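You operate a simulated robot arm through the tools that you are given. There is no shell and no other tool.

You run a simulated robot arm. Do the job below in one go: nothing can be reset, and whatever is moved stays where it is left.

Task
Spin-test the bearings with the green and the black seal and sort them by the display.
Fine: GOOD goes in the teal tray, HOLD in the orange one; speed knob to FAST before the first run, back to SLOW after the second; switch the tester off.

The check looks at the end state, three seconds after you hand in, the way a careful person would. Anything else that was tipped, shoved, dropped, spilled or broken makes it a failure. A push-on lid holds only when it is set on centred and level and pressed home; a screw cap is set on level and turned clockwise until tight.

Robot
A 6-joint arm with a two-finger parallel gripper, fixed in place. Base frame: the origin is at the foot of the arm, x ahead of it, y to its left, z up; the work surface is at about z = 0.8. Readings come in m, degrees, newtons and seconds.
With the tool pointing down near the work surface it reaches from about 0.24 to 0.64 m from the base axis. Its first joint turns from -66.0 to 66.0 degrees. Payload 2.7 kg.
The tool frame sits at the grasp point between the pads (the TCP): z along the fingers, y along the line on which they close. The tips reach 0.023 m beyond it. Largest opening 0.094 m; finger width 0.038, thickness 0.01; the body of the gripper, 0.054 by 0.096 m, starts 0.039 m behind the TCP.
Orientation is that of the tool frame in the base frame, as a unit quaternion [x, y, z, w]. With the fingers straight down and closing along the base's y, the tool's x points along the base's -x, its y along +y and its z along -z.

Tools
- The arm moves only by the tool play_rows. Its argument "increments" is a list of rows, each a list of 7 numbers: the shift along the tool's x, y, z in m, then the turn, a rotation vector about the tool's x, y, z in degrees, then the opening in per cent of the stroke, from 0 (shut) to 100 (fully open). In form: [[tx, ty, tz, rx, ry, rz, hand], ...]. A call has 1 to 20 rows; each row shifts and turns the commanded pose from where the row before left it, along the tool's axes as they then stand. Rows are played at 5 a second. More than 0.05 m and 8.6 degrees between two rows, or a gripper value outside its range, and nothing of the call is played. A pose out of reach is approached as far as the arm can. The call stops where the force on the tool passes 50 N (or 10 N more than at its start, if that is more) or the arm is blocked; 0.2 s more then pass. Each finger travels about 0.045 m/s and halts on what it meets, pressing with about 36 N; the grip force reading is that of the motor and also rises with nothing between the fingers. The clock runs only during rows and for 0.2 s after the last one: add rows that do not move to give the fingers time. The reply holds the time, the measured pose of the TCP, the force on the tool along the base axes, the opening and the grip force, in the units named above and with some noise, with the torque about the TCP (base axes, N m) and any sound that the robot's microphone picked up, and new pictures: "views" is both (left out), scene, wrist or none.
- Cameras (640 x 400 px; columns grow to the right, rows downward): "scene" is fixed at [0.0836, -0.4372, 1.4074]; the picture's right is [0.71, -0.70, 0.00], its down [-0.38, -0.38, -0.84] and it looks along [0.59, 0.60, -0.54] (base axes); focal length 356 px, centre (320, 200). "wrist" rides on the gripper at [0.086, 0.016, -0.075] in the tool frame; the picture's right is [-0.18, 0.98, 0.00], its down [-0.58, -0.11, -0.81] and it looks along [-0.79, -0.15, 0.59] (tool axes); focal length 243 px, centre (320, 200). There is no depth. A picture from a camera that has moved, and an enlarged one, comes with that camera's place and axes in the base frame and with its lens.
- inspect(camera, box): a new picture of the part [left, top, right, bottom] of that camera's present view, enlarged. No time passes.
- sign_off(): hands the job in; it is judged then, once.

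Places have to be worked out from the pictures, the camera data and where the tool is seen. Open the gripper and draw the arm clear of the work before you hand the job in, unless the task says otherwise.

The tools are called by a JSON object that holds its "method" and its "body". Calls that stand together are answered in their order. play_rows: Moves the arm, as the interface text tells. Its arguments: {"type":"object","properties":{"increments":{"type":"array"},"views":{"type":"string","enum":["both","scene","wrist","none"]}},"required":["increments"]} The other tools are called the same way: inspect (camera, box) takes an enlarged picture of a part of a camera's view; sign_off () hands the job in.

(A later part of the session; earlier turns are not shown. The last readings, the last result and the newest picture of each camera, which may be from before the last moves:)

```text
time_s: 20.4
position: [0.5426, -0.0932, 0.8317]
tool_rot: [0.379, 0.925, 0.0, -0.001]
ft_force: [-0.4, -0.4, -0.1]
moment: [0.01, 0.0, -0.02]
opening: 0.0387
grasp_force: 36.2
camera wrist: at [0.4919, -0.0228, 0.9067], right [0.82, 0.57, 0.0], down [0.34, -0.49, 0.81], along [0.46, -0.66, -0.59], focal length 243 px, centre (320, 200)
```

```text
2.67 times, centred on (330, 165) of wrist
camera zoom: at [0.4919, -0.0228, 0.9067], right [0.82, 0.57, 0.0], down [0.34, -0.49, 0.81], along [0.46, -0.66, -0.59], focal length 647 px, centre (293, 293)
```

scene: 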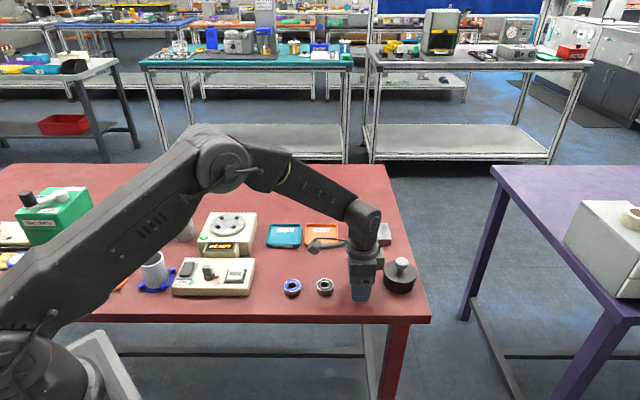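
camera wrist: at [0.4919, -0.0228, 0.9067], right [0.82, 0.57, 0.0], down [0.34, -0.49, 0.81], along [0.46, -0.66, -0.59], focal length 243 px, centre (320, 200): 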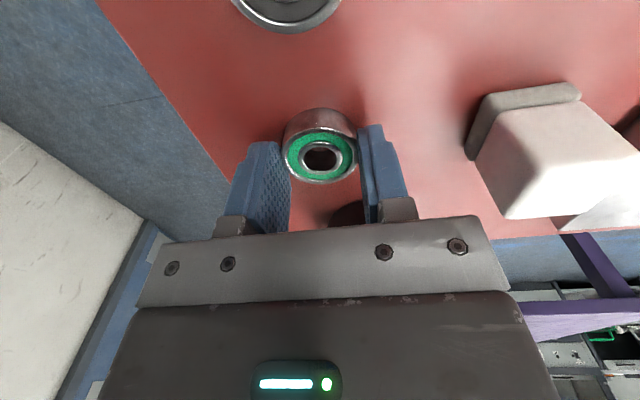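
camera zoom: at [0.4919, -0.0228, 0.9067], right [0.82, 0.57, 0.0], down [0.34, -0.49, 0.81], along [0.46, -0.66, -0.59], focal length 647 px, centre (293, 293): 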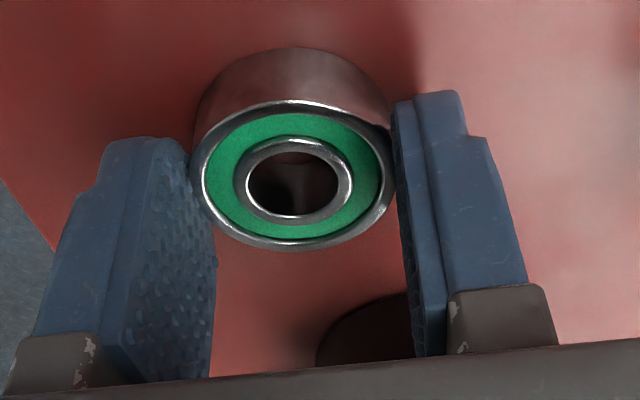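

The green bearing is gripped (0.0387 m, 36 N), centred on the TCP. I'll lift it and carry it over to the turntable, estimated at (0.442, 0.2735), staying high enough to view the jaws first.

{"method": "play_rows", "body": {"increments": [[0, 0, -0.02, 0, 0, 0, 30], [0, 0, -0.045, 0, 0, 0, 30], [0, 0, -0.045, 0, 0, 0, 30], [0, 0, -0.04, 0, 0, 0, 30], [0.0366, 0.0211, 0, 0, 0, 0, 30], [0.0366, 0.0211, 0, 0, 0, 0, 30], [0.0366, 0.0211, 0, 0, 0, 0, 30], [0.0366, 0.0211, 0, 0, 0, 0, 30], [0.0366, 0.0211, 0, 0, 0, 0, 30], [0.0366, 0.0211, 0, 0, 0, 0, 30], [0.0366, 0.0211, 0, 0, 0, 0, 30], [0.0366, 0.0211, 0, 0, 0, 0, 30], [0.0366, 0.0211, 0, 0, 0, 0, 30], [0, 0, 0, 0, 0, 0, 30], [0, 0, 0, 0, 0, 0, 30]], "views": "both"}}

{"method": "inspect", "body": {"camera": "wrist", "box": [200, 0, 440, 180]}}

{"method": "inspect", "body": {"camera": "scene", "box": [185, 170, 280, 260]}}

```text
time_s: 23.6
position: [0.4425, 0.2737, 0.9809]
tool_rot: [0.379, 0.925, 0.001, 0.001]
ft_force: [0.3, -0.4, -0.5]
moment: [0.01, -0.01, 0.04]
opening: 0.0281
grasp_force: 0.0
camera wrist: at [0.3904, 0.3441, 1.0557], right [0.82, 0.57, 0.0], down [0.34, -0.49, 0.81], along [0.46, -0.66, -0.59], focal length 243 px, centre (320, 200)
```

scene: 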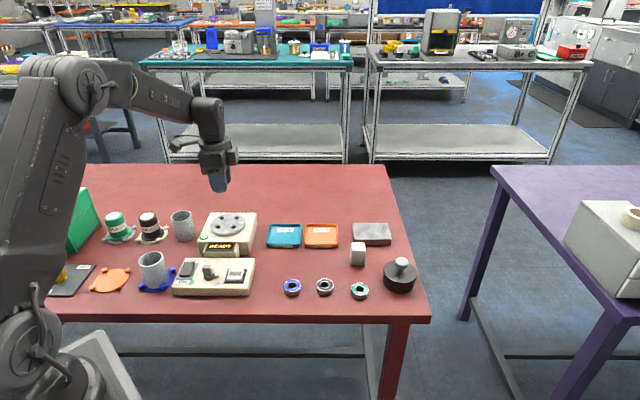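
wrist: 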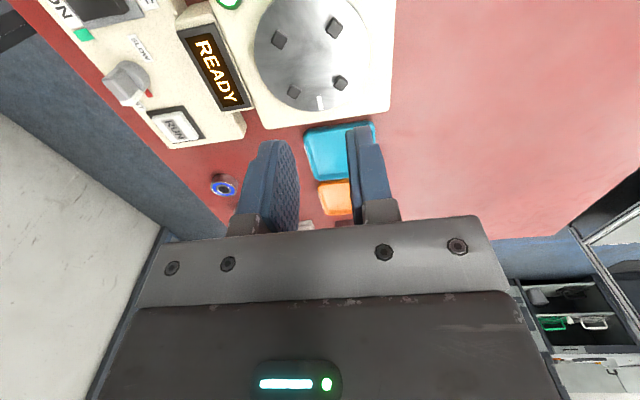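

```text
2.22 times, centred on (320, 90) of wrist
camera zoom: at [0.3904, 0.3441, 1.0557], right [0.82, 0.57, 0.0], down [0.34, -0.49, 0.81], along [0.46, -0.66, -0.59], focal length 539 px, centre (320, 444)
```

zoom: 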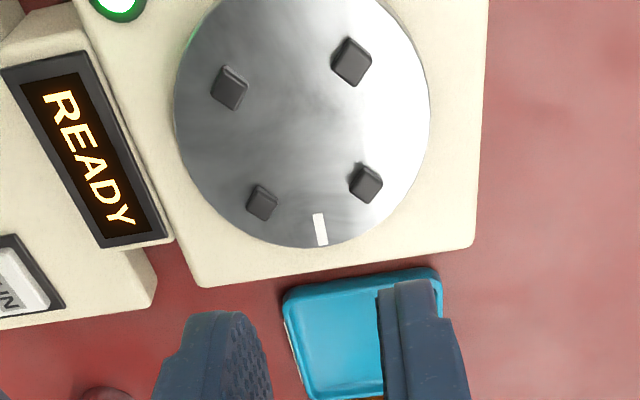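

```text
4.44 times, centred on (232, 215) of scene
camera zoom: at [0.0836, -0.4372, 1.4074], right [0.71, -0.7, 0.0], down [-0.38, -0.38, -0.84], along [0.59, 0.6, -0.54], focal length 1583 px, centre (709, 133)
```

zoom: 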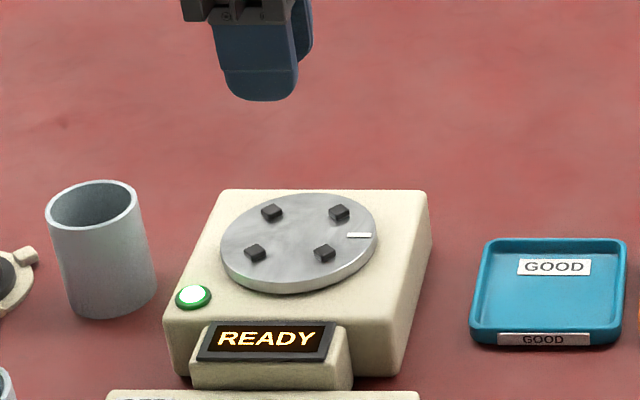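

The opening is 0.028 m: the bearing slipped out and is still on the table near its start. I'll look at how it lies.

{"method": "inspect", "body": {"camera": "scene", "box": [280, 265, 380, 310]}}

{"method": "inspect", "body": {"camera": "scene", "box": [340, 275, 380, 305]}}

```text
6.40 times, centred on (330, 288) of scene
camera zoom: at [0.0836, -0.4372, 1.4074], right [0.71, -0.7, 0.0], down [-0.38, -0.38, -0.84], along [0.59, 0.6, -0.54], focal length 2279 px, centre (256, -360)
```

zoom: 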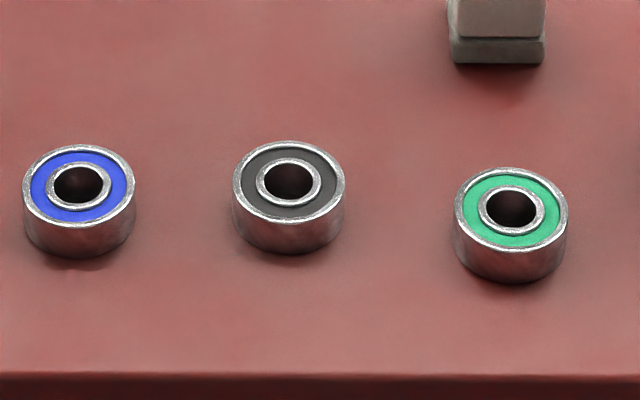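

```text
13.33 times, centred on (360, 290) of scene
camera zoom: at [0.0836, -0.4372, 1.4074], right [0.71, -0.7, 0.0], down [-0.38, -0.38, -0.84], along [0.59, 0.6, -0.54], focal length 4749 px, centre (-213, -1000)
```

zoom: 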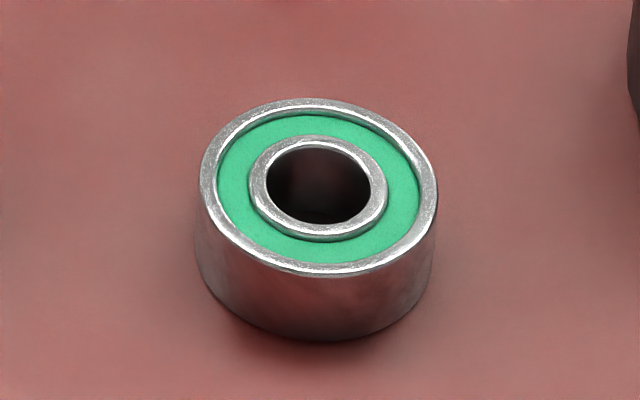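

The bearing lies flat, about 8 mm from where it was; my shallow grip near the rounded fingertips slipped. Combining three views, the turntable centre is about (0.439, 0.268) with its surface near z ≈ 0.8545. I'll go back over the green bearing and grip deeper this time.

{"method": "play_rows", "body": {"increments": [[-0.0366, -0.0223, 0, 0, 0, 0, 65], [-0.0366, -0.0223, 0, 0, 0, 0, 65], [-0.0366, -0.0223, 0, 0, 0, 0, 65], [-0.0366, -0.0223, 0, 0, 0, 0, 65], [-0.0366, -0.0223, 0, 0, 0, 0, 65], [-0.0366, -0.0223, 0.008, 0, 0, 0, 65], [-0.0366, -0.0223, 0.008, 0, 0, 0, 65], [-0.0366, -0.0223, 0.008, 0, 0, 0, 65], [-0.0366, -0.0223, 0.008, 0, 0, 0, 65], [0, 0, 0, 0, 0, 0, 65], [0, 0, 0, 0, 0, 0, 65]], "views": "wrist"}}

{"method": "inspect", "body": {"camera": "wrist", "box": [220, 0, 420, 120]}}

```text
time_s: 26.0
position: [0.5379, -0.1008, 0.9485]
tool_rot: [0.379, 0.925, 0.0, 0.001]
ft_force: [1.0, 0.0, 0.0]
moment: [0.02, -0.01, 0.0]
opening: 0.0613
grasp_force: 0.0
camera wrist: at [0.4854, -0.0306, 1.0233], right [0.82, 0.57, 0.0], down [0.34, -0.49, 0.81], along [0.46, -0.66, -0.59], focal length 243 px, centre (320, 200)
```

wrist: 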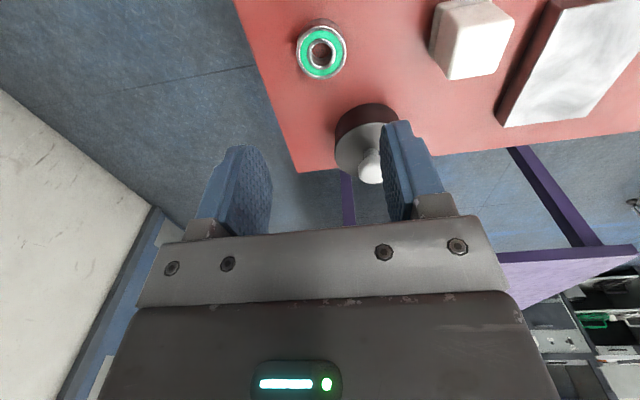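

```text
3.20 times, centred on (320, 60) of wrist
camera zoom: at [0.4854, -0.0306, 1.0233], right [0.82, 0.57, 0.0], down [0.34, -0.49, 0.81], along [0.46, -0.66, -0.59], focal length 776 px, centre (320, 648)
```

zoom: 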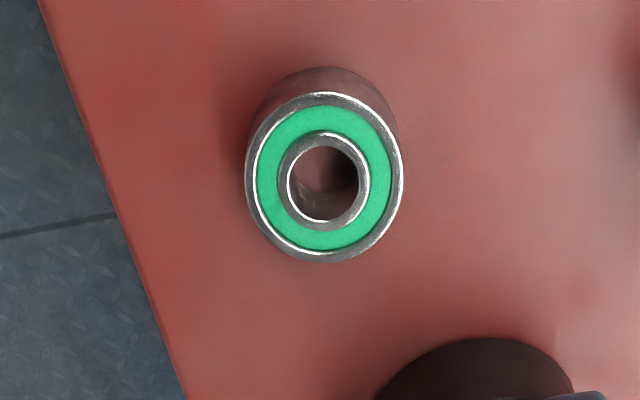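

The bearing centre is within about 1 mm of the tool axis. I'll descend to z ≈ 0.8275, close, and lift only 1 cm to check that it holds.

{"method": "play_rows", "body": {"increments": [[-0.0005, 0.001, 0.03, 0, 0, 0, 65], [0, 0, 0.03, 0, 0, 0, 65], [0, 0, 0.03, 0, 0, 0, 65], [0, 0, 0.02, 0, 0, 0, 65], [0, 0, 0.011, 0, 0, 0, 65], [0, 0, 0, 0, 0, 0, 50], [0, 0, 0, 0, 0, 0, 35], [0, 0, 0, 0, 0, 0, 35], [0, 0, 0, 0, 0, 0, 35], [0, 0, 0, 0, 0, 0, 35]], "views": "wrist"}}

{"method": "inspect", "body": {"camera": "wrist", "box": [230, 90, 430, 240]}}

```text
time_s: 28.2
position: [0.5385, -0.0993, 0.8274]
tool_rot: [0.378, 0.926, 0.0, 0.0]
ft_force: [0.0, -0.1, -0.3]
moment: [0.01, 0.03, 0.01]
opening: 0.0385
grasp_force: 36.1
camera wrist: at [0.4862, -0.0291, 0.903], right [0.82, 0.57, 0.0], down [0.34, -0.49, 0.81], along [0.46, -0.66, -0.59], focal length 243 px, centre (320, 200)
```

wrist: 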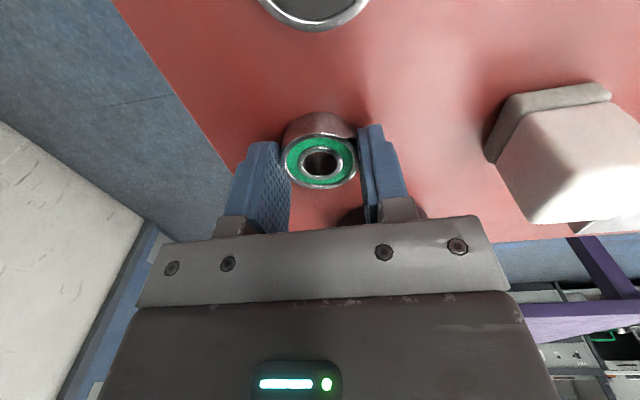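

```text
2.67 times, centred on (330, 165) of wrist
camera zoom: at [0.4862, -0.0291, 0.903], right [0.82, 0.57, 0.0], down [0.34, -0.49, 0.81], along [0.46, -0.66, -0.59], focal length 647 px, centre (293, 293)
```

zoom: 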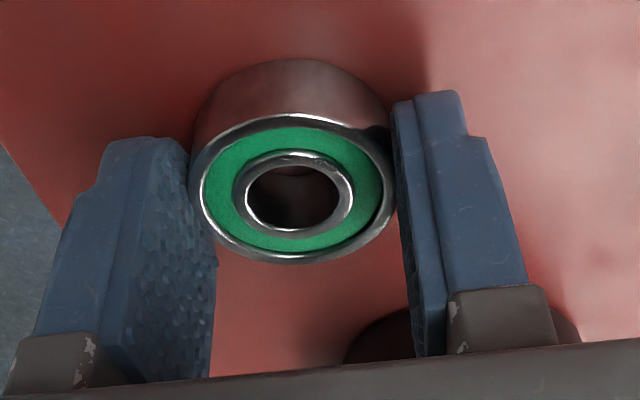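

Grip now covers about 10 mm of the bearing (0.0385 m, 36 N). I'll lift slowly by 3 cm and check.

{"method": "play_rows", "body": {"increments": [[0, 0, -0.003, 0, 0, 0, 30], [0, 0, -0.005, 0, 0, 0, 30], [0, 0, -0.007, 0, 0, 0, 30], [0, 0, -0.01, 0, 0, 0, 30], [0, 0, -0.01, 0, 0, 0, 30], [0, 0, 0, 0, 0, 0, 30]], "views": "wrist"}}

{"method": "inspect", "body": {"camera": "wrist", "box": [230, 90, 430, 240]}}

```text
time_s: 29.6
position: [0.5362, -0.1002, 0.8626]
tool_rot: [0.379, 0.925, 0.0, 0.0]
ft_force: [-0.7, -0.3, -1.0]
moment: [-0.01, 0.02, 0.01]
opening: 0.0383
grasp_force: 36.1
camera wrist: at [0.4856, -0.0302, 0.9381], right [0.82, 0.57, 0.0], down [0.34, -0.49, 0.81], along [0.46, -0.66, -0.59], focal length 243 px, centre (320, 200)
```

wrist: 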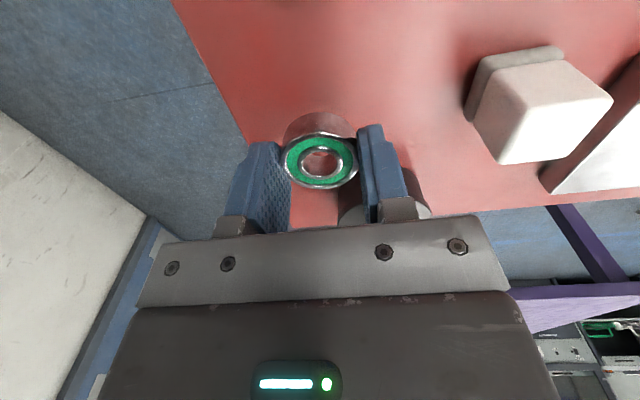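

```text
2.67 times, centred on (330, 165) of wrist
camera zoom: at [0.4856, -0.0302, 0.9381], right [0.82, 0.57, 0.0], down [0.34, -0.49, 0.81], along [0.46, -0.66, -0.59], focal length 647 px, centre (293, 293)
```

zoom: 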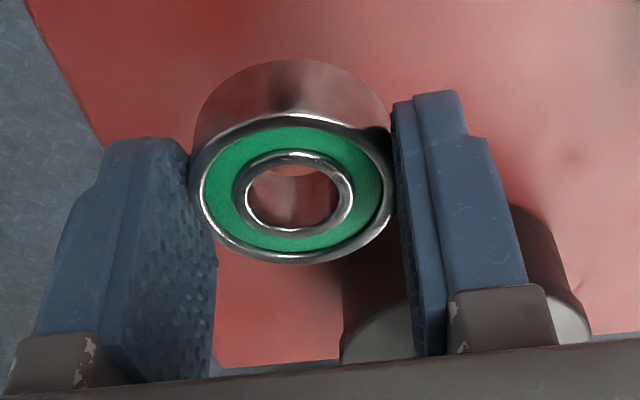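

The bearing holds firmly. I'll raise it to z ≈ 0.98 and carry it over the turntable.

{"method": "play_rows", "body": {"increments": [[0, 0, -0.029, 0, 0, 0, 30], [0, 0, -0.03, 0, 0, 0, 30], [0, 0, -0.03, 0, 0, 0, 30], [0, 0, -0.0285, 0, 0, 0, 30], [0.0328, 0.0193, 0, 0, 0, 0, 30], [0.0328, 0.0193, 0, 0, 0, 0, 30], [0.0328, 0.0193, 0, 0, 0, 0, 30], [0.0328, 0.0193, 0, 0, 0, 0, 30], [0.0328, 0.0193, 0, 0, 0, 0, 30], [0.0328, 0.0193, 0, 0, 0, 0, 30], [0.0328, 0.0193, 0, 0, 0, 0, 30], [0.0328, 0.0193, 0, 0, 0, 0, 30], [0.0328, 0.0193, 0, 0, 0, 0, 30], [0.0328, 0.0198, 0, 0, 0, 0, 30], [0, 0, 0, 0, 0, 0, 30], [0, 0, 0, 0, 0, 0, 30]], "views": "both"}}

{"method": "inspect", "body": {"camera": "wrist", "box": [200, 0, 440, 180]}}

```text
time_s: 33.0
position: [0.4386, 0.2657, 0.981]
tool_rot: [0.378, 0.926, 0.0, -0.001]
ft_force: [-0.8, 0.4, -1.1]
moment: [0.01, -0.02, 0.0]
opening: 0.0386
grasp_force: 35.9
camera wrist: at [0.3874, 0.3366, 1.0563], right [0.82, 0.57, 0.0], down [0.34, -0.49, 0.81], along [0.46, -0.66, -0.59], focal length 243 px, centre (320, 200)
```

scene: 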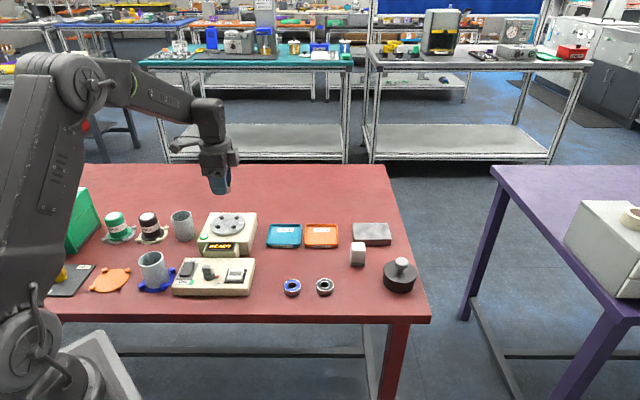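
wrist: 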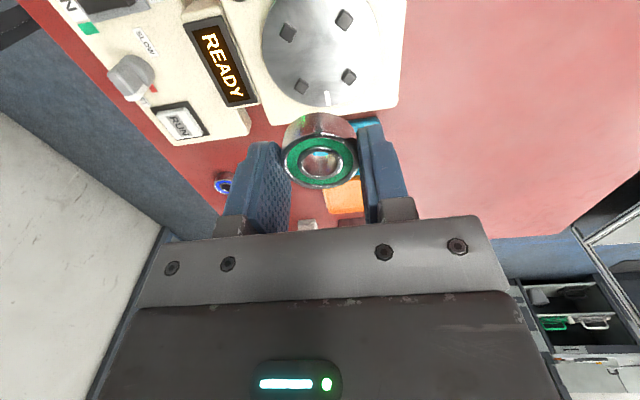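

```text
2.22 times, centred on (320, 90) of wrist
camera zoom: at [0.3874, 0.3366, 1.0563], right [0.82, 0.57, 0.0], down [0.34, -0.49, 0.81], along [0.46, -0.66, -0.59], focal length 539 px, centre (320, 444)
```

zoom: 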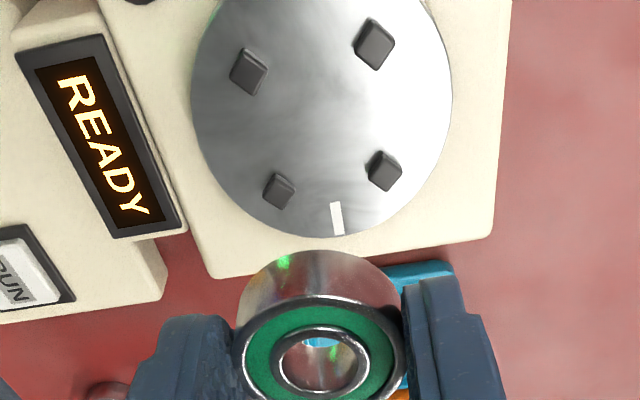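

The jaws' square centre lies only about 1 mm from the bearing's axis and is aligned with the tool. I'll shift slightly and go down 6 cm, then check again.

{"method": "play_rows", "body": {"increments": [[0.0006, 0.0007, 0.03, 0, 0, 0, 30], [0, 0, 0.03, 0, 0, 0, 30], [0, 0, 0.01, 0, 0, 0, 30], [0, 0, 0, 0, 0, 0, 30]], "views": "both"}}

{"method": "inspect", "body": {"camera": "wrist", "box": [220, 60, 420, 210]}}

{"method": "inspect", "body": {"camera": "scene", "box": [190, 170, 270, 250]}}

```text
time_s: 34.0
position: [0.439, 0.2662, 0.91]
tool_rot: [0.378, 0.926, 0.001, 0.0]
ft_force: [-0.2, -0.7, -0.2]
moment: [0.0, 0.01, -0.01]
opening: 0.0385
grasp_force: 35.7
camera wrist: at [0.3872, 0.3371, 0.9856], right [0.82, 0.57, 0.0], down [0.34, -0.49, 0.81], along [0.46, -0.66, -0.59], focal length 243 px, centre (320, 200)
```

scene: 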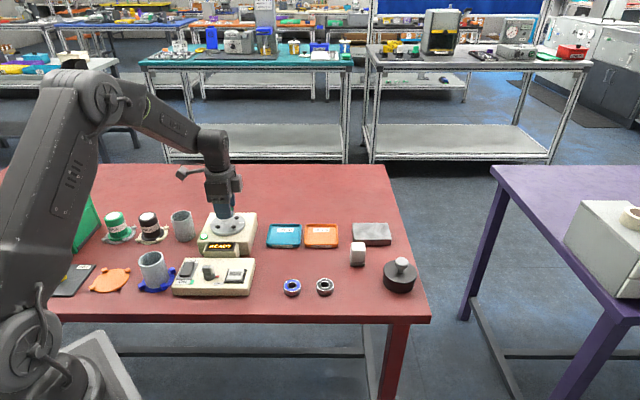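
wrist: 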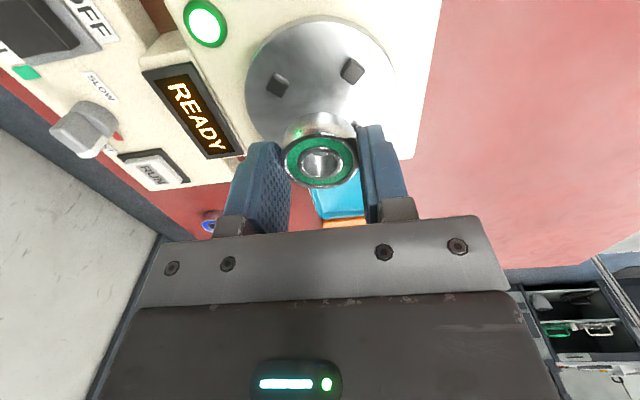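

```text
2.67 times, centred on (320, 135) of wrist
camera zoom: at [0.3872, 0.3371, 0.9856], right [0.82, 0.57, 0.0], down [0.34, -0.49, 0.81], along [0.46, -0.66, -0.59], focal length 647 px, centre (320, 373)
```

zoom: 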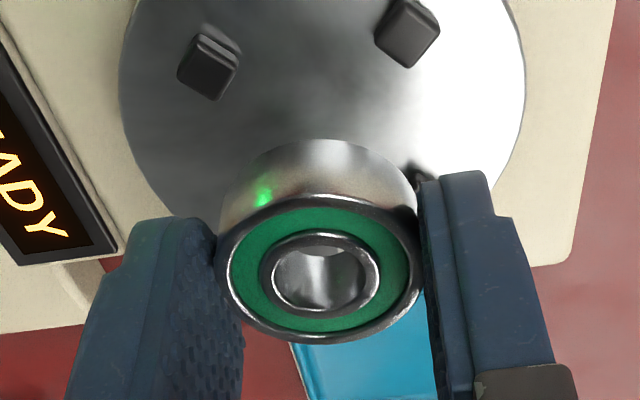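

```text
5.00 times, centred on (230, 210) of scene
camera zoom: at [0.0837, -0.4372, 1.4074], right [0.71, -0.7, 0.0], down [-0.38, -0.38, -0.84], along [0.59, 0.6, -0.54], focal length 1781 px, centre (770, 150)
```

zoom: 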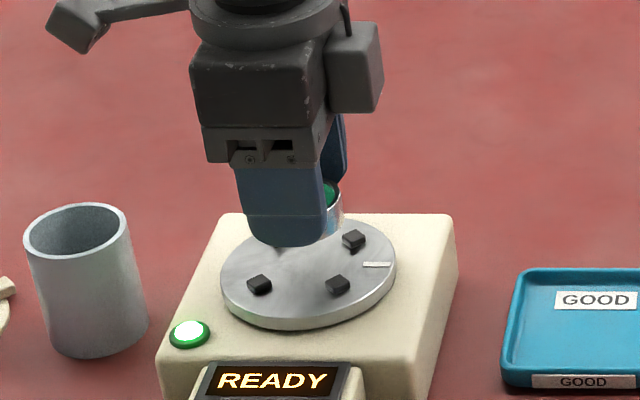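

Jaw centre versus bearing axis agrees within a millimetre. I'll descend to just above the turntable, then feel down in half-millimetre steps.

{"method": "play_rows", "body": {"increments": [[0, 0.0007, 0.012, 0, 0, 0, 30], [0, 0, 0.009, 0, 0, 0, 30], [0, 0, 0.003, 0, 0, 0, 30], [0, 0, 0, 0, 0, 0, 30]], "views": "both"}}

{"method": "inspect", "body": {"camera": "scene", "box": [205, 200, 260, 245]}}

{"method": "inspect", "body": {"camera": "wrist", "box": [220, 60, 420, 210]}}

```text
time_s: 35.0
position: [0.4406, 0.2686, 0.8848]
tool_rot: [0.379, 0.925, 0.001, 0.0]
ft_force: [0.1, -0.2, -0.9]
moment: [0.04, -0.02, -0.02]
opening: 0.0384
grasp_force: 35.9
camera wrist: at [0.3882, 0.3388, 0.9609], right [0.82, 0.57, 0.0], down [0.34, -0.49, 0.81], along [0.46, -0.66, -0.59], focal length 243 px, centre (320, 200)
```

scene: 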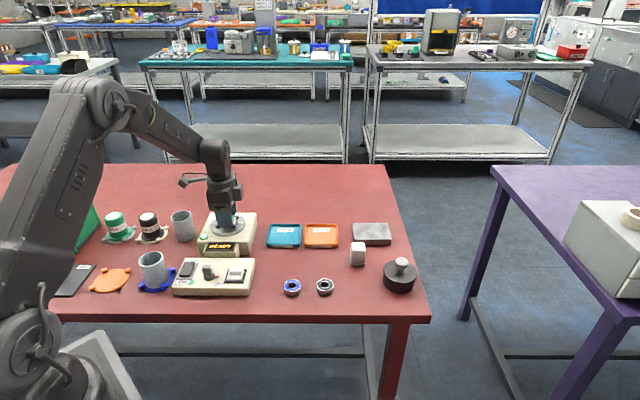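
wrist: 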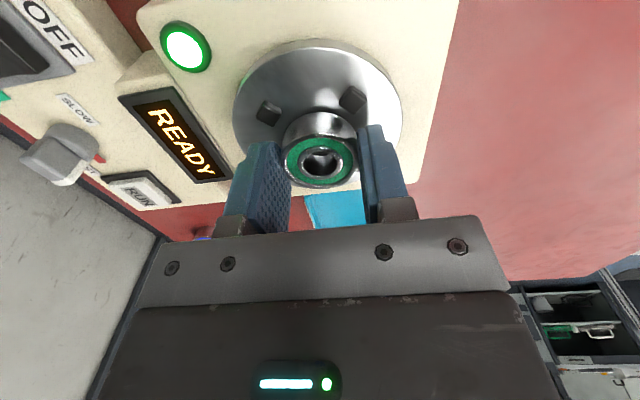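

```text
8.89 times, centred on (232, 222) of scene
camera zoom: at [0.0837, -0.4372, 1.4074], right [0.71, -0.7, 0.0], down [-0.38, -0.38, -0.84], along [0.59, 0.6, -0.54], focal length 3166 px, centre (1098, 0)
```

zoom: 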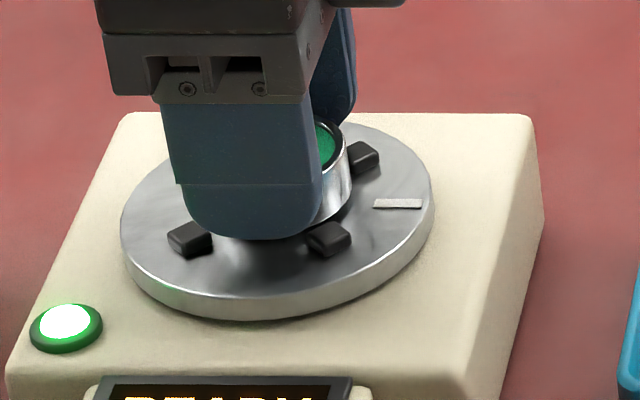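

```text
2.67 times, centred on (320, 135) of wrist
camera zoom: at [0.3882, 0.3388, 0.9609], right [0.82, 0.57, 0.0], down [0.34, -0.49, 0.81], along [0.46, -0.66, -0.59], focal length 647 px, centre (320, 373)
```

zoom: 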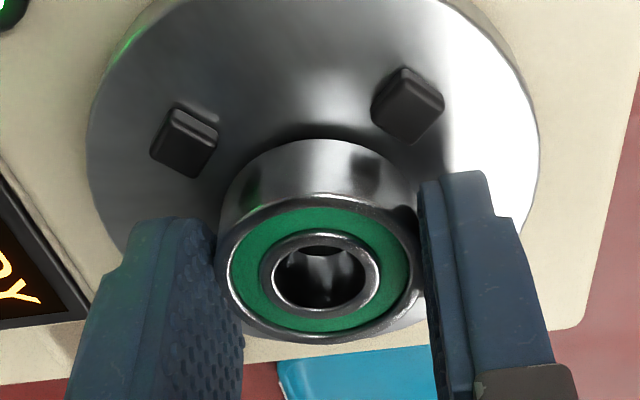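

Still no contact and the bearing sits centred between the jaws. I continue down in 0.5 mm steps, watching the force.

{"method": "play_rows", "body": {"increments": [[0, 0, 0.0005, 0, 0, 0, 30], [0, 0, 0.0005, 0, 0, 0, 30], [0, 0, 0.0005, 0, 0, 0, 30], [0, 0, 0, 0, 0, 0, 30]], "views": "none"}}

{"method": "inspect", "body": {"camera": "scene", "box": [215, 212, 255, 242]}}

```text
time_s: 36.0
position: [0.4407, 0.2687, 0.8846]
tool_rot: [0.378, 0.926, 0.0, 0.0]
ft_force: [1.3, 0.2, -1.4]
moment: [0.0, 0.0, 0.01]
opening: 0.0383
grasp_force: 35.7
```

```text
13.33 times, centred on (235, 227) of scene
camera zoom: at [0.0837, -0.4372, 1.4074], right [0.71, -0.7, 0.0], down [-0.38, -0.38, -0.84], along [0.59, 0.6, -0.54], focal length 4749 px, centre (1453, -160)
```

zoom: 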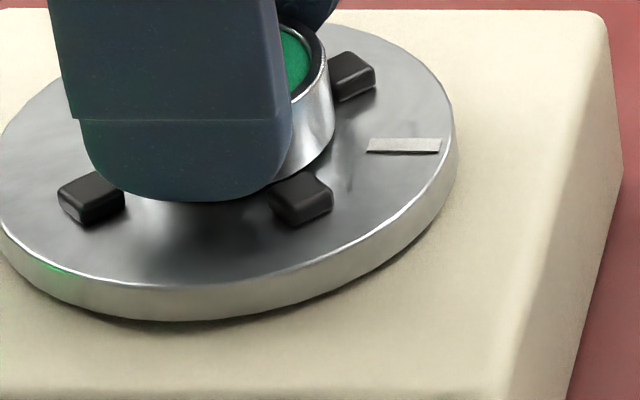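

No contact force yet. Another 1.5 mm in fine steps.

{"method": "play_rows", "body": {"increments": [[0, 0, 0.0005, 0, 0, 0, 30], [0, 0, 0.0005, 0, 0, 0, 30], [0, 0, 0.0005, 0, 0, 0, 30], [0, 0, 0, 0, 0, 0, 30]], "views": "none"}}

{"method": "inspect", "body": {"camera": "scene", "box": [215, 212, 255, 242]}}

```text
time_s: 37.0
position: [0.4402, 0.2692, 0.8837]
tool_rot: [0.379, 0.925, 0.001, 0.0]
ft_force: [-0.4, 0.4, -1.1]
moment: [0.0, 0.02, -0.02]
opening: 0.0386
grasp_force: 36.1
```

```text
13.33 times, centred on (235, 227) of scene
camera zoom: at [0.0837, -0.4372, 1.4074], right [0.71, -0.7, 0.0], down [-0.38, -0.38, -0.84], along [0.59, 0.6, -0.54], focal length 4749 px, centre (1453, -160)
```

zoom: 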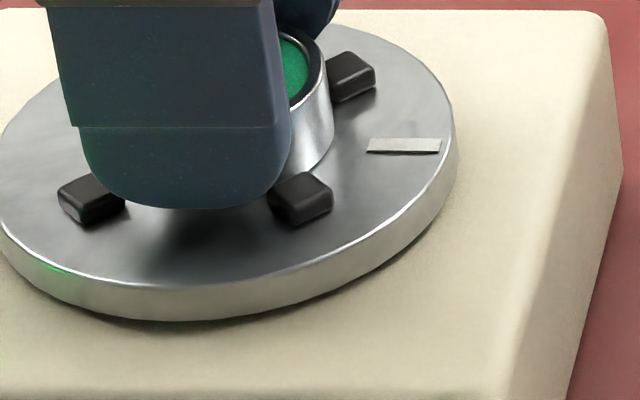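

The tips are at z ≈ 0.861, the bearing about 1 mm above the disc (surface ≈ 0.855). I'll release here: open just enough, then rise straight up.

{"method": "play_rows", "body": {"increments": [[0, 0, 0, 0, 0, 0, 46], [0, 0, 0, 0, 0, 0, 54], [0, 0, 0, 0, 0, 0, 54], [0, 0, -0.01, 0, 0, 0, 54], [0, 0, -0.02, 0, 0, 0, 54], [0, 0, -0.03, 0, 0, 0, 54], [0, 0, -0.04, 0, 0, 0, 54], [0, 0, 0, 0, 0, 0, 54]], "views": "both"}}

{"method": "inspect", "body": {"camera": "scene", "box": [200, 205, 260, 247]}}

{"method": "inspect", "body": {"camera": "wrist", "box": [200, 0, 440, 180]}}

```text
time_s: 38.8
position: [0.4391, 0.2676, 0.9853]
tool_rot: [0.379, 0.925, -0.001, 0.0]
ft_force: [-0.1, 1.0, -0.6]
moment: [0.03, 0.01, 0.01]
opening: 0.0508
grasp_force: 0.0
camera wrist: at [0.3866, 0.3386, 1.0599], right [0.82, 0.57, 0.0], down [0.34, -0.49, 0.81], along [0.46, -0.66, -0.59], focal length 243 px, centre (320, 200)
```

scene: 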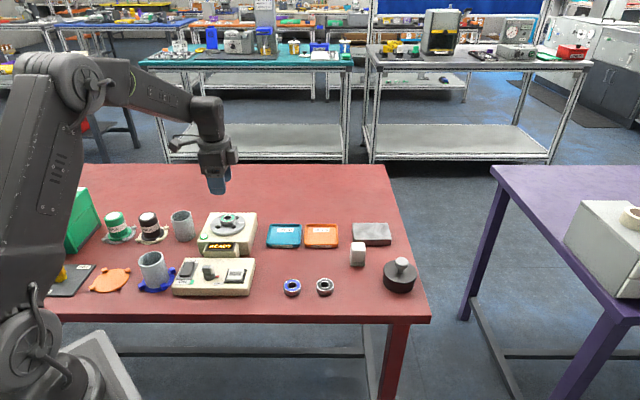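
wrist: 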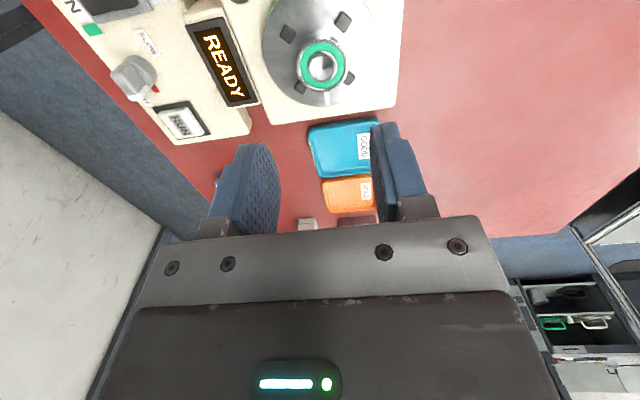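

```text
9.52 times, centred on (230, 226) of scene
camera zoom: at [0.0836, -0.4372, 1.4074], right [0.71, -0.7, 0.0], down [-0.38, -0.38, -0.84], along [0.59, 0.6, -0.54], focal length 3392 px, centre (1177, -48)
```

zoom: 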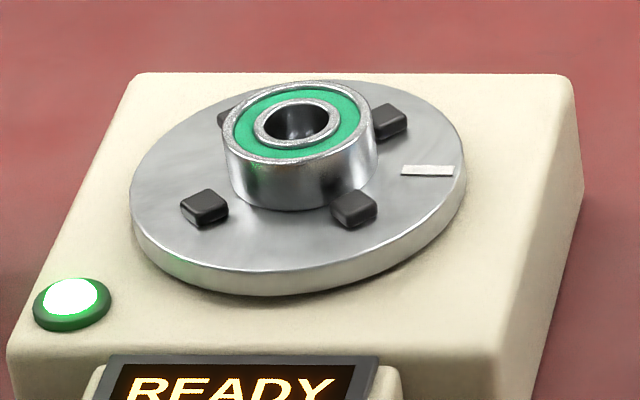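

```text
2.22 times, centred on (320, 90) of wrist
camera zoom: at [0.3866, 0.3386, 1.0599], right [0.82, 0.57, 0.0], down [0.34, -0.49, 0.81], along [0.46, -0.66, -0.59], focal length 539 px, centre (320, 444)
```

zoom: 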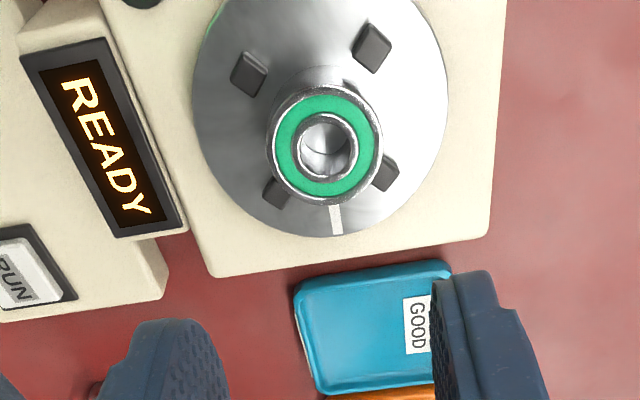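

The green bearing rests flat and well centred between the jaws, display READY. Now I close the fingers and move above the RUN button, estimated at (0.3575, 0.115), to line up a press.

{"method": "play_rows", "body": {"increments": [[-0.0098, -0.0332, 0, 0, 0, 0, 30], [-0.0098, -0.0332, 0, 0, 0, 0, 10], [-0.0098, -0.0332, 0, 0, 0, 0, 0], [-0.0098, -0.0332, 0, 0, 0, 0, 0], [-0.0098, -0.0332, 0, 0, 0, 0, 0], [0, 0, 0.03, 0, 0, 0, 0], [0, 0, 0.025, 0, 0, 0, 0], [0, 0, 0, 0, 0, 0, 0]], "views": "both"}}

{"method": "inspect", "body": {"camera": "wrist", "box": [220, 20, 420, 170]}}

{"method": "inspect", "body": {"camera": "scene", "box": [180, 200, 280, 300]}}

```text
time_s: 40.6
position: [0.3587, 0.1166, 0.929]
tool_rot: [0.378, 0.926, 0.0, 0.0]
ft_force: [0.3, -0.3, -0.2]
moment: [0.0, -0.01, -0.01]
opening: 0.0003
grasp_force: 36.1
camera wrist: at [0.3065, 0.1865, 1.0037], right [0.82, 0.57, 0.0], down [0.34, -0.49, 0.81], along [0.46, -0.66, -0.59], focal length 243 px, centre (320, 200)
```

scene: 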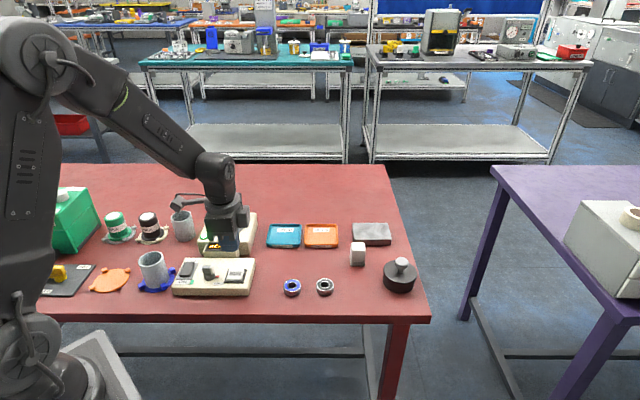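
wrist: 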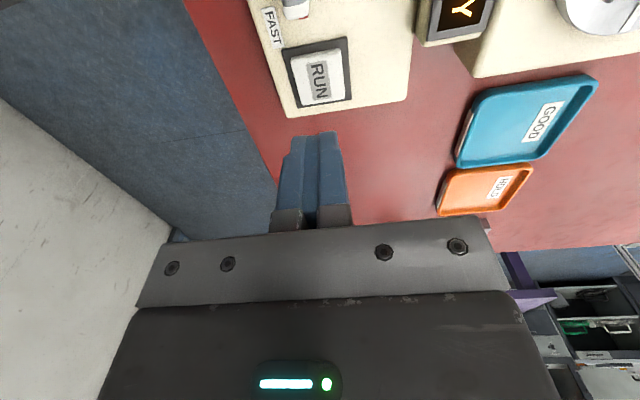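

```text
2.67 times, centred on (320, 95) of wrist
camera zoom: at [0.3065, 0.1865, 1.0037], right [0.82, 0.57, 0.0], down [0.34, -0.49, 0.81], along [0.46, -0.66, -0.59], focal length 647 px, centre (320, 480)
```

zoom: 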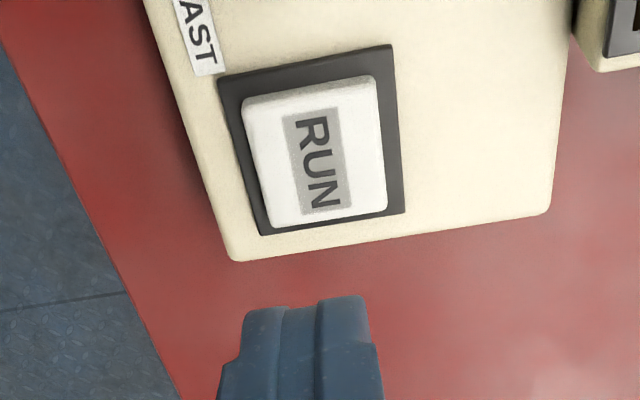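

```text
4.00 times, centred on (230, 250) of scene
camera zoom: at [0.0836, -0.4372, 1.4074], right [0.71, -0.7, 0.0], down [-0.38, -0.38, -0.84], along [0.59, 0.6, -0.54], focal length 1425 px, centre (680, 0)
```

zoom: 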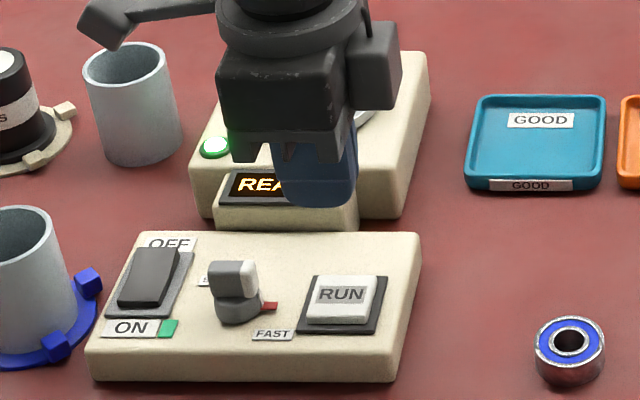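

The fingertips are centred over the RUN cap (about 35 mm square). I'll come down to just above it, then press in 1 mm steps.

{"method": "play_rows", "body": {"increments": [[0, 0, 0.03, 0, 0, 0, 0], [0, 0, 0.03, 0, 0, 0, 0], [0, 0, 0.007, 0, 0, 0, 0], [0, 0, 0.001, 0, 0, 0, 0], [0, 0, 0.001, 0, 0, 0, 0], [0, 0, 0.001, 0, 0, 0, 0], [0, 0, 0.001, 0, 0, 0, 0], [0, 0, 0, 0, 0, 0, 0]], "views": "both"}}

{"method": "inspect", "body": {"camera": "scene", "box": [180, 200, 280, 300]}}

```text
time_s: 42.4
position: [0.3585, 0.1165, 0.8574]
tool_rot: [0.379, 0.926, 0.001, 0.0]
ft_force: [-0.7, 0.1, 0.4]
moment: [-0.01, 0.02, 0.02]
opening: 0.0
grasp_force: 36.3
camera wrist: at [0.3071, 0.1868, 0.9326], right [0.82, 0.57, 0.0], down [0.34, -0.49, 0.81], along [0.46, -0.66, -0.59], focal length 243 px, centre (320, 200)
```

scene: 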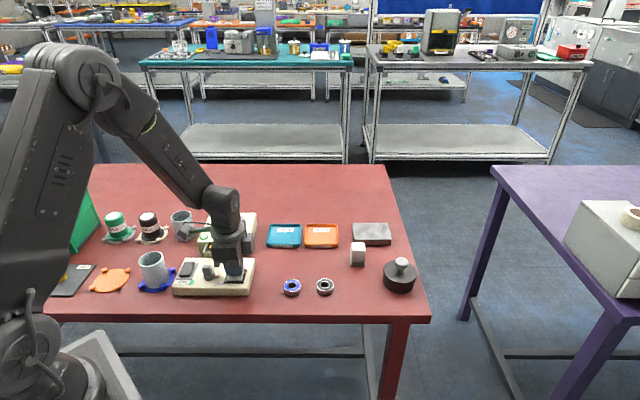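
wrist: 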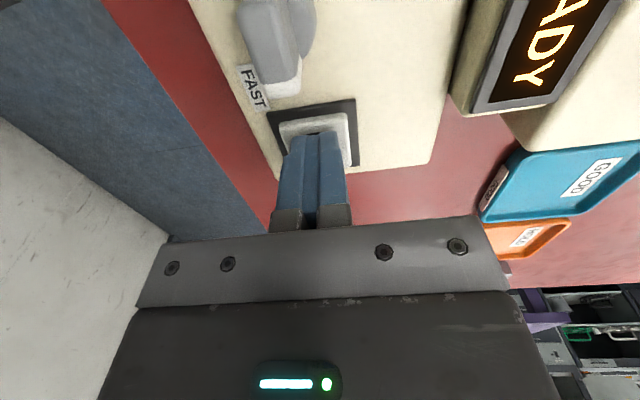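

```text
4.00 times, centred on (230, 250) of scene
camera zoom: at [0.0836, -0.4372, 1.4074], right [0.71, -0.7, 0.0], down [-0.38, -0.38, -0.84], along [0.59, 0.6, -0.54], focal length 1425 px, centre (680, 0)
```

zoom: 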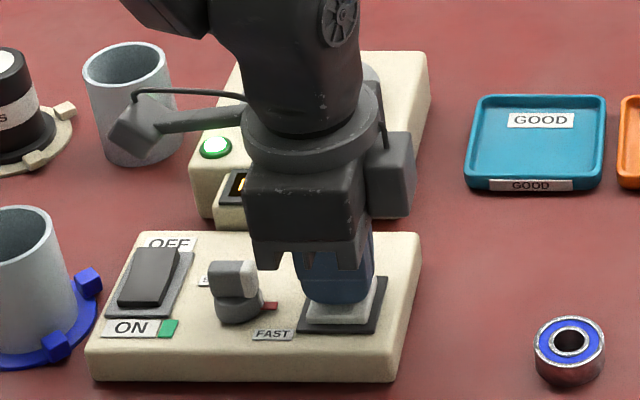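

No contact yet at tip height 0.834. I continue pressing down in 1 mm steps.

{"method": "play_rows", "body": {"increments": [[0, 0, 0.001, 0, 0, 0, 0], [0, 0, 0.001, 0, 0, 0, 0], [0, 0, 0.001, 0, 0, 0, 0], [0, 0, 0, 0, 0, 0, 0]], "views": "wrist"}}

```text
time_s: 43.4
position: [0.3596, 0.1163, 0.8545]
tool_rot: [0.379, 0.926, 0.001, 0.002]
ft_force: [2.6, -0.9, 3.6]
moment: [0.02, -0.08, -0.02]
opening: 0.0001
grasp_force: 36.1
heard: click
camera wrist: at [0.307, 0.1865, 0.9294], right [0.82, 0.57, 0.0], down [0.34, -0.49, 0.81], along [0.46, -0.66, -0.59], focal length 243 px, centre (320, 200)
```

wrist: 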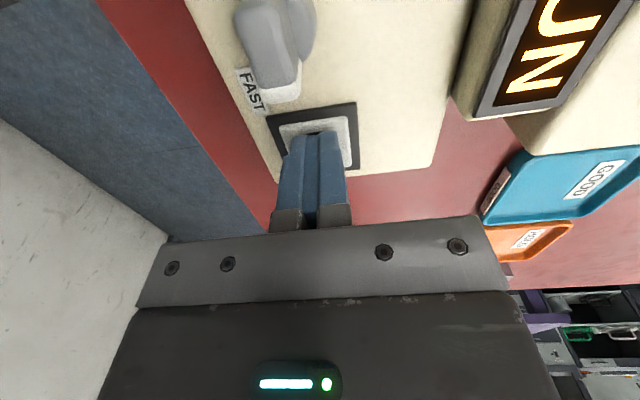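

A click was heard and the display now shows RUN. I'll rise off the button and wait, watching the display.

{"method": "play_rows", "body": {"increments": [[0, 0, -0.01, 0, 0, 0, 0], [0, 0, -0.03, 0, 0, 0, 0], [0, 0, -0.04, 0, 0, 0, 0], [0, 0, -0.04, 0, 0, 0, 0], [-0.04, 0, 0, 0, 0, 0, 0], [-0.04, 0, 0, 0, 0, 0, 0], [-0.04, 0, 0, 0, 0, 0, 0], [0, 0, 0, 0, 0, 0, 0], [0, 0, 0, 0, 0, 0, 0]], "views": "both"}}

{"method": "inspect", "body": {"camera": "scene", "box": [180, 200, 280, 300]}}

```text
time_s: 45.4
position: [0.4461, 0.0313, 0.9728]
tool_rot: [0.379, 0.925, -0.001, 0.0]
ft_force: [-0.9, -0.1, 0.5]
moment: [-0.02, -0.04, -0.01]
opening: 0.0
grasp_force: 35.8
camera wrist: at [0.3936, 0.1025, 1.0484], right [0.82, 0.57, 0.0], down [0.34, -0.49, 0.81], along [0.46, -0.66, -0.59], focal length 243 px, centre (320, 200)
```

scene: 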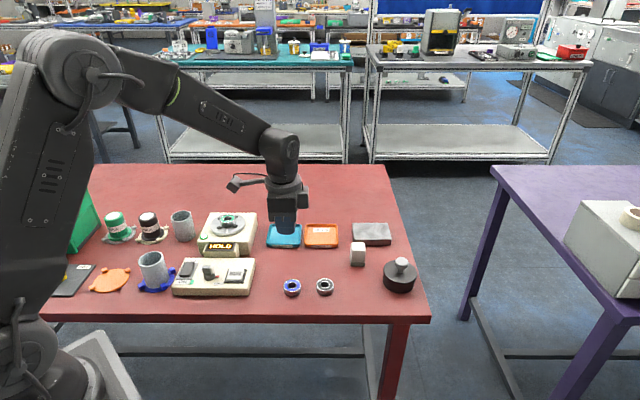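
wrist: 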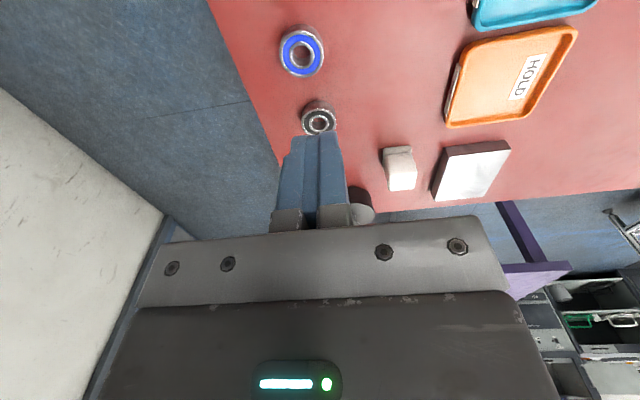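

```text
4.00 times, centred on (230, 250) of scene
camera zoom: at [0.0836, -0.4372, 1.4074], right [0.71, -0.7, 0.0], down [-0.38, -0.38, -0.84], along [0.59, 0.6, -0.54], focal length 1425 px, centre (680, 0)
```

zoom: 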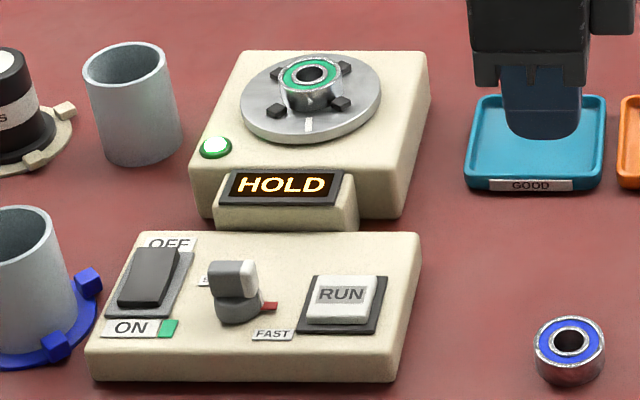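

The display reads HOLD for the green bearing, and the turntable mark has moved. I'll wait a moment to confirm the reading stays and the disc is at rest.

{"method": "play_rows", "body": {"increments": [[0, 0, 0, 0, 0, 0, 0], [0, 0, 0, 0, 0, 0, 0], [0, 0, 0, 0, 0, 0, 0], [0, 0, 0, 0, 0, 0, 0], [0, 0, 0, 0, 0, 0, 0], [0, 0, 0, 0, 0, 0, 0], [0, 0, 0, 0, 0, 0, 30], [0, 0, 0, 0, 0, 0, 54]], "views": "none"}}

{"method": "inspect", "body": {"camera": "scene", "box": [195, 203, 265, 263]}}

```text
time_s: 47.2
position: [0.4452, 0.033, 0.9737]
tool_rot: [0.379, 0.925, 0.001, 0.001]
ft_force: [0.1, -0.7, 0.3]
moment: [-0.01, 0.01, -0.03]
opening: 0.0495
grasp_force: 0.2
```

```text
6.67 times, centred on (230, 233) of scene
camera zoom: at [0.0836, -0.4372, 1.4074], right [0.71, -0.7, 0.0], down [-0.38, -0.38, -0.84], along [0.59, 0.6, -0.54], focal length 2374 px, centre (920, -20)
```

zoom: 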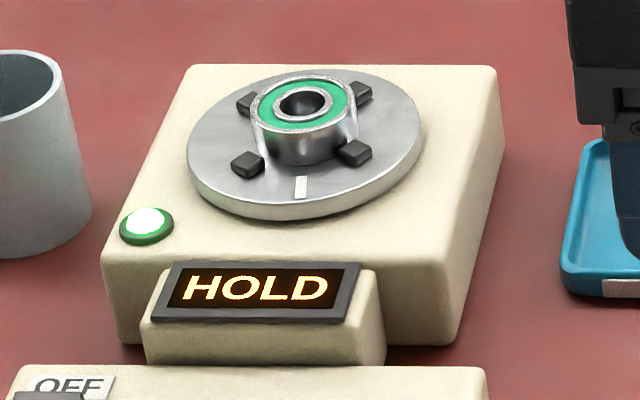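

The reading stays HOLD and the disc has stopped, turned about 11° counter-clockwise from its start symmetry. Green therefore goes to the orange tray. I'll move back over the turntable and turn the tool 11° to match the jaws.

{"method": "play_rows", "body": {"increments": [[0.0284, 0.0272, -0.002, 0, 0, 0, 60], [0.0284, 0.0272, -0.002, 0, 0, 0, 60], [0.0284, 0.0272, -0.002, 0, 0, 0, 60], [0.0284, 0.0272, -0.002, 0, 0, 0, 60], [0.0284, 0.0272, -0.002, 0, 0, 0, 60], [0.0284, 0.0272, -0.002, 0, 0, 0, 60], [0, 0, 0, 0, 0, -5.5, 60], [0, 0, 0, 0, 0, -5.5, 60], [0, 0, 0, 0, 0, 0, 60]], "views": "wrist"}}

{"method": "inspect", "body": {"camera": "wrist", "box": [220, 0, 420, 150]}}

```text
time_s: 49.2
position: [0.4374, 0.2679, 0.987]
tool_rot: [0.287, 0.958, -0.001, -0.001]
ft_force: [0.0, -0.1, -0.3]
moment: [0.02, -0.03, 0.04]
opening: 0.0564
grasp_force: 0.0
camera wrist: at [0.3724, 0.3271, 1.0618], right [0.7, 0.72, 0.0], down [0.42, -0.41, 0.81], along [0.58, -0.56, -0.59], focal length 243 px, centre (320, 200)
```

wrist: 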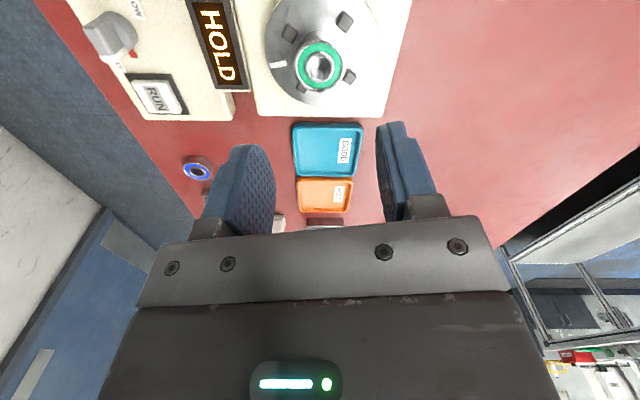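

```text
2.67 times, centred on (320, 75) of wrist
camera zoom: at [0.3724, 0.3271, 1.0618], right [0.7, 0.72, 0.0], down [0.42, -0.41, 0.81], along [0.58, -0.56, -0.59], focal length 647 px, centre (320, 533)
```

zoom: 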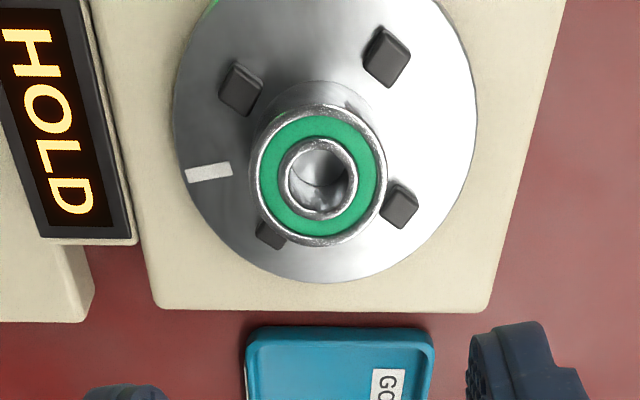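

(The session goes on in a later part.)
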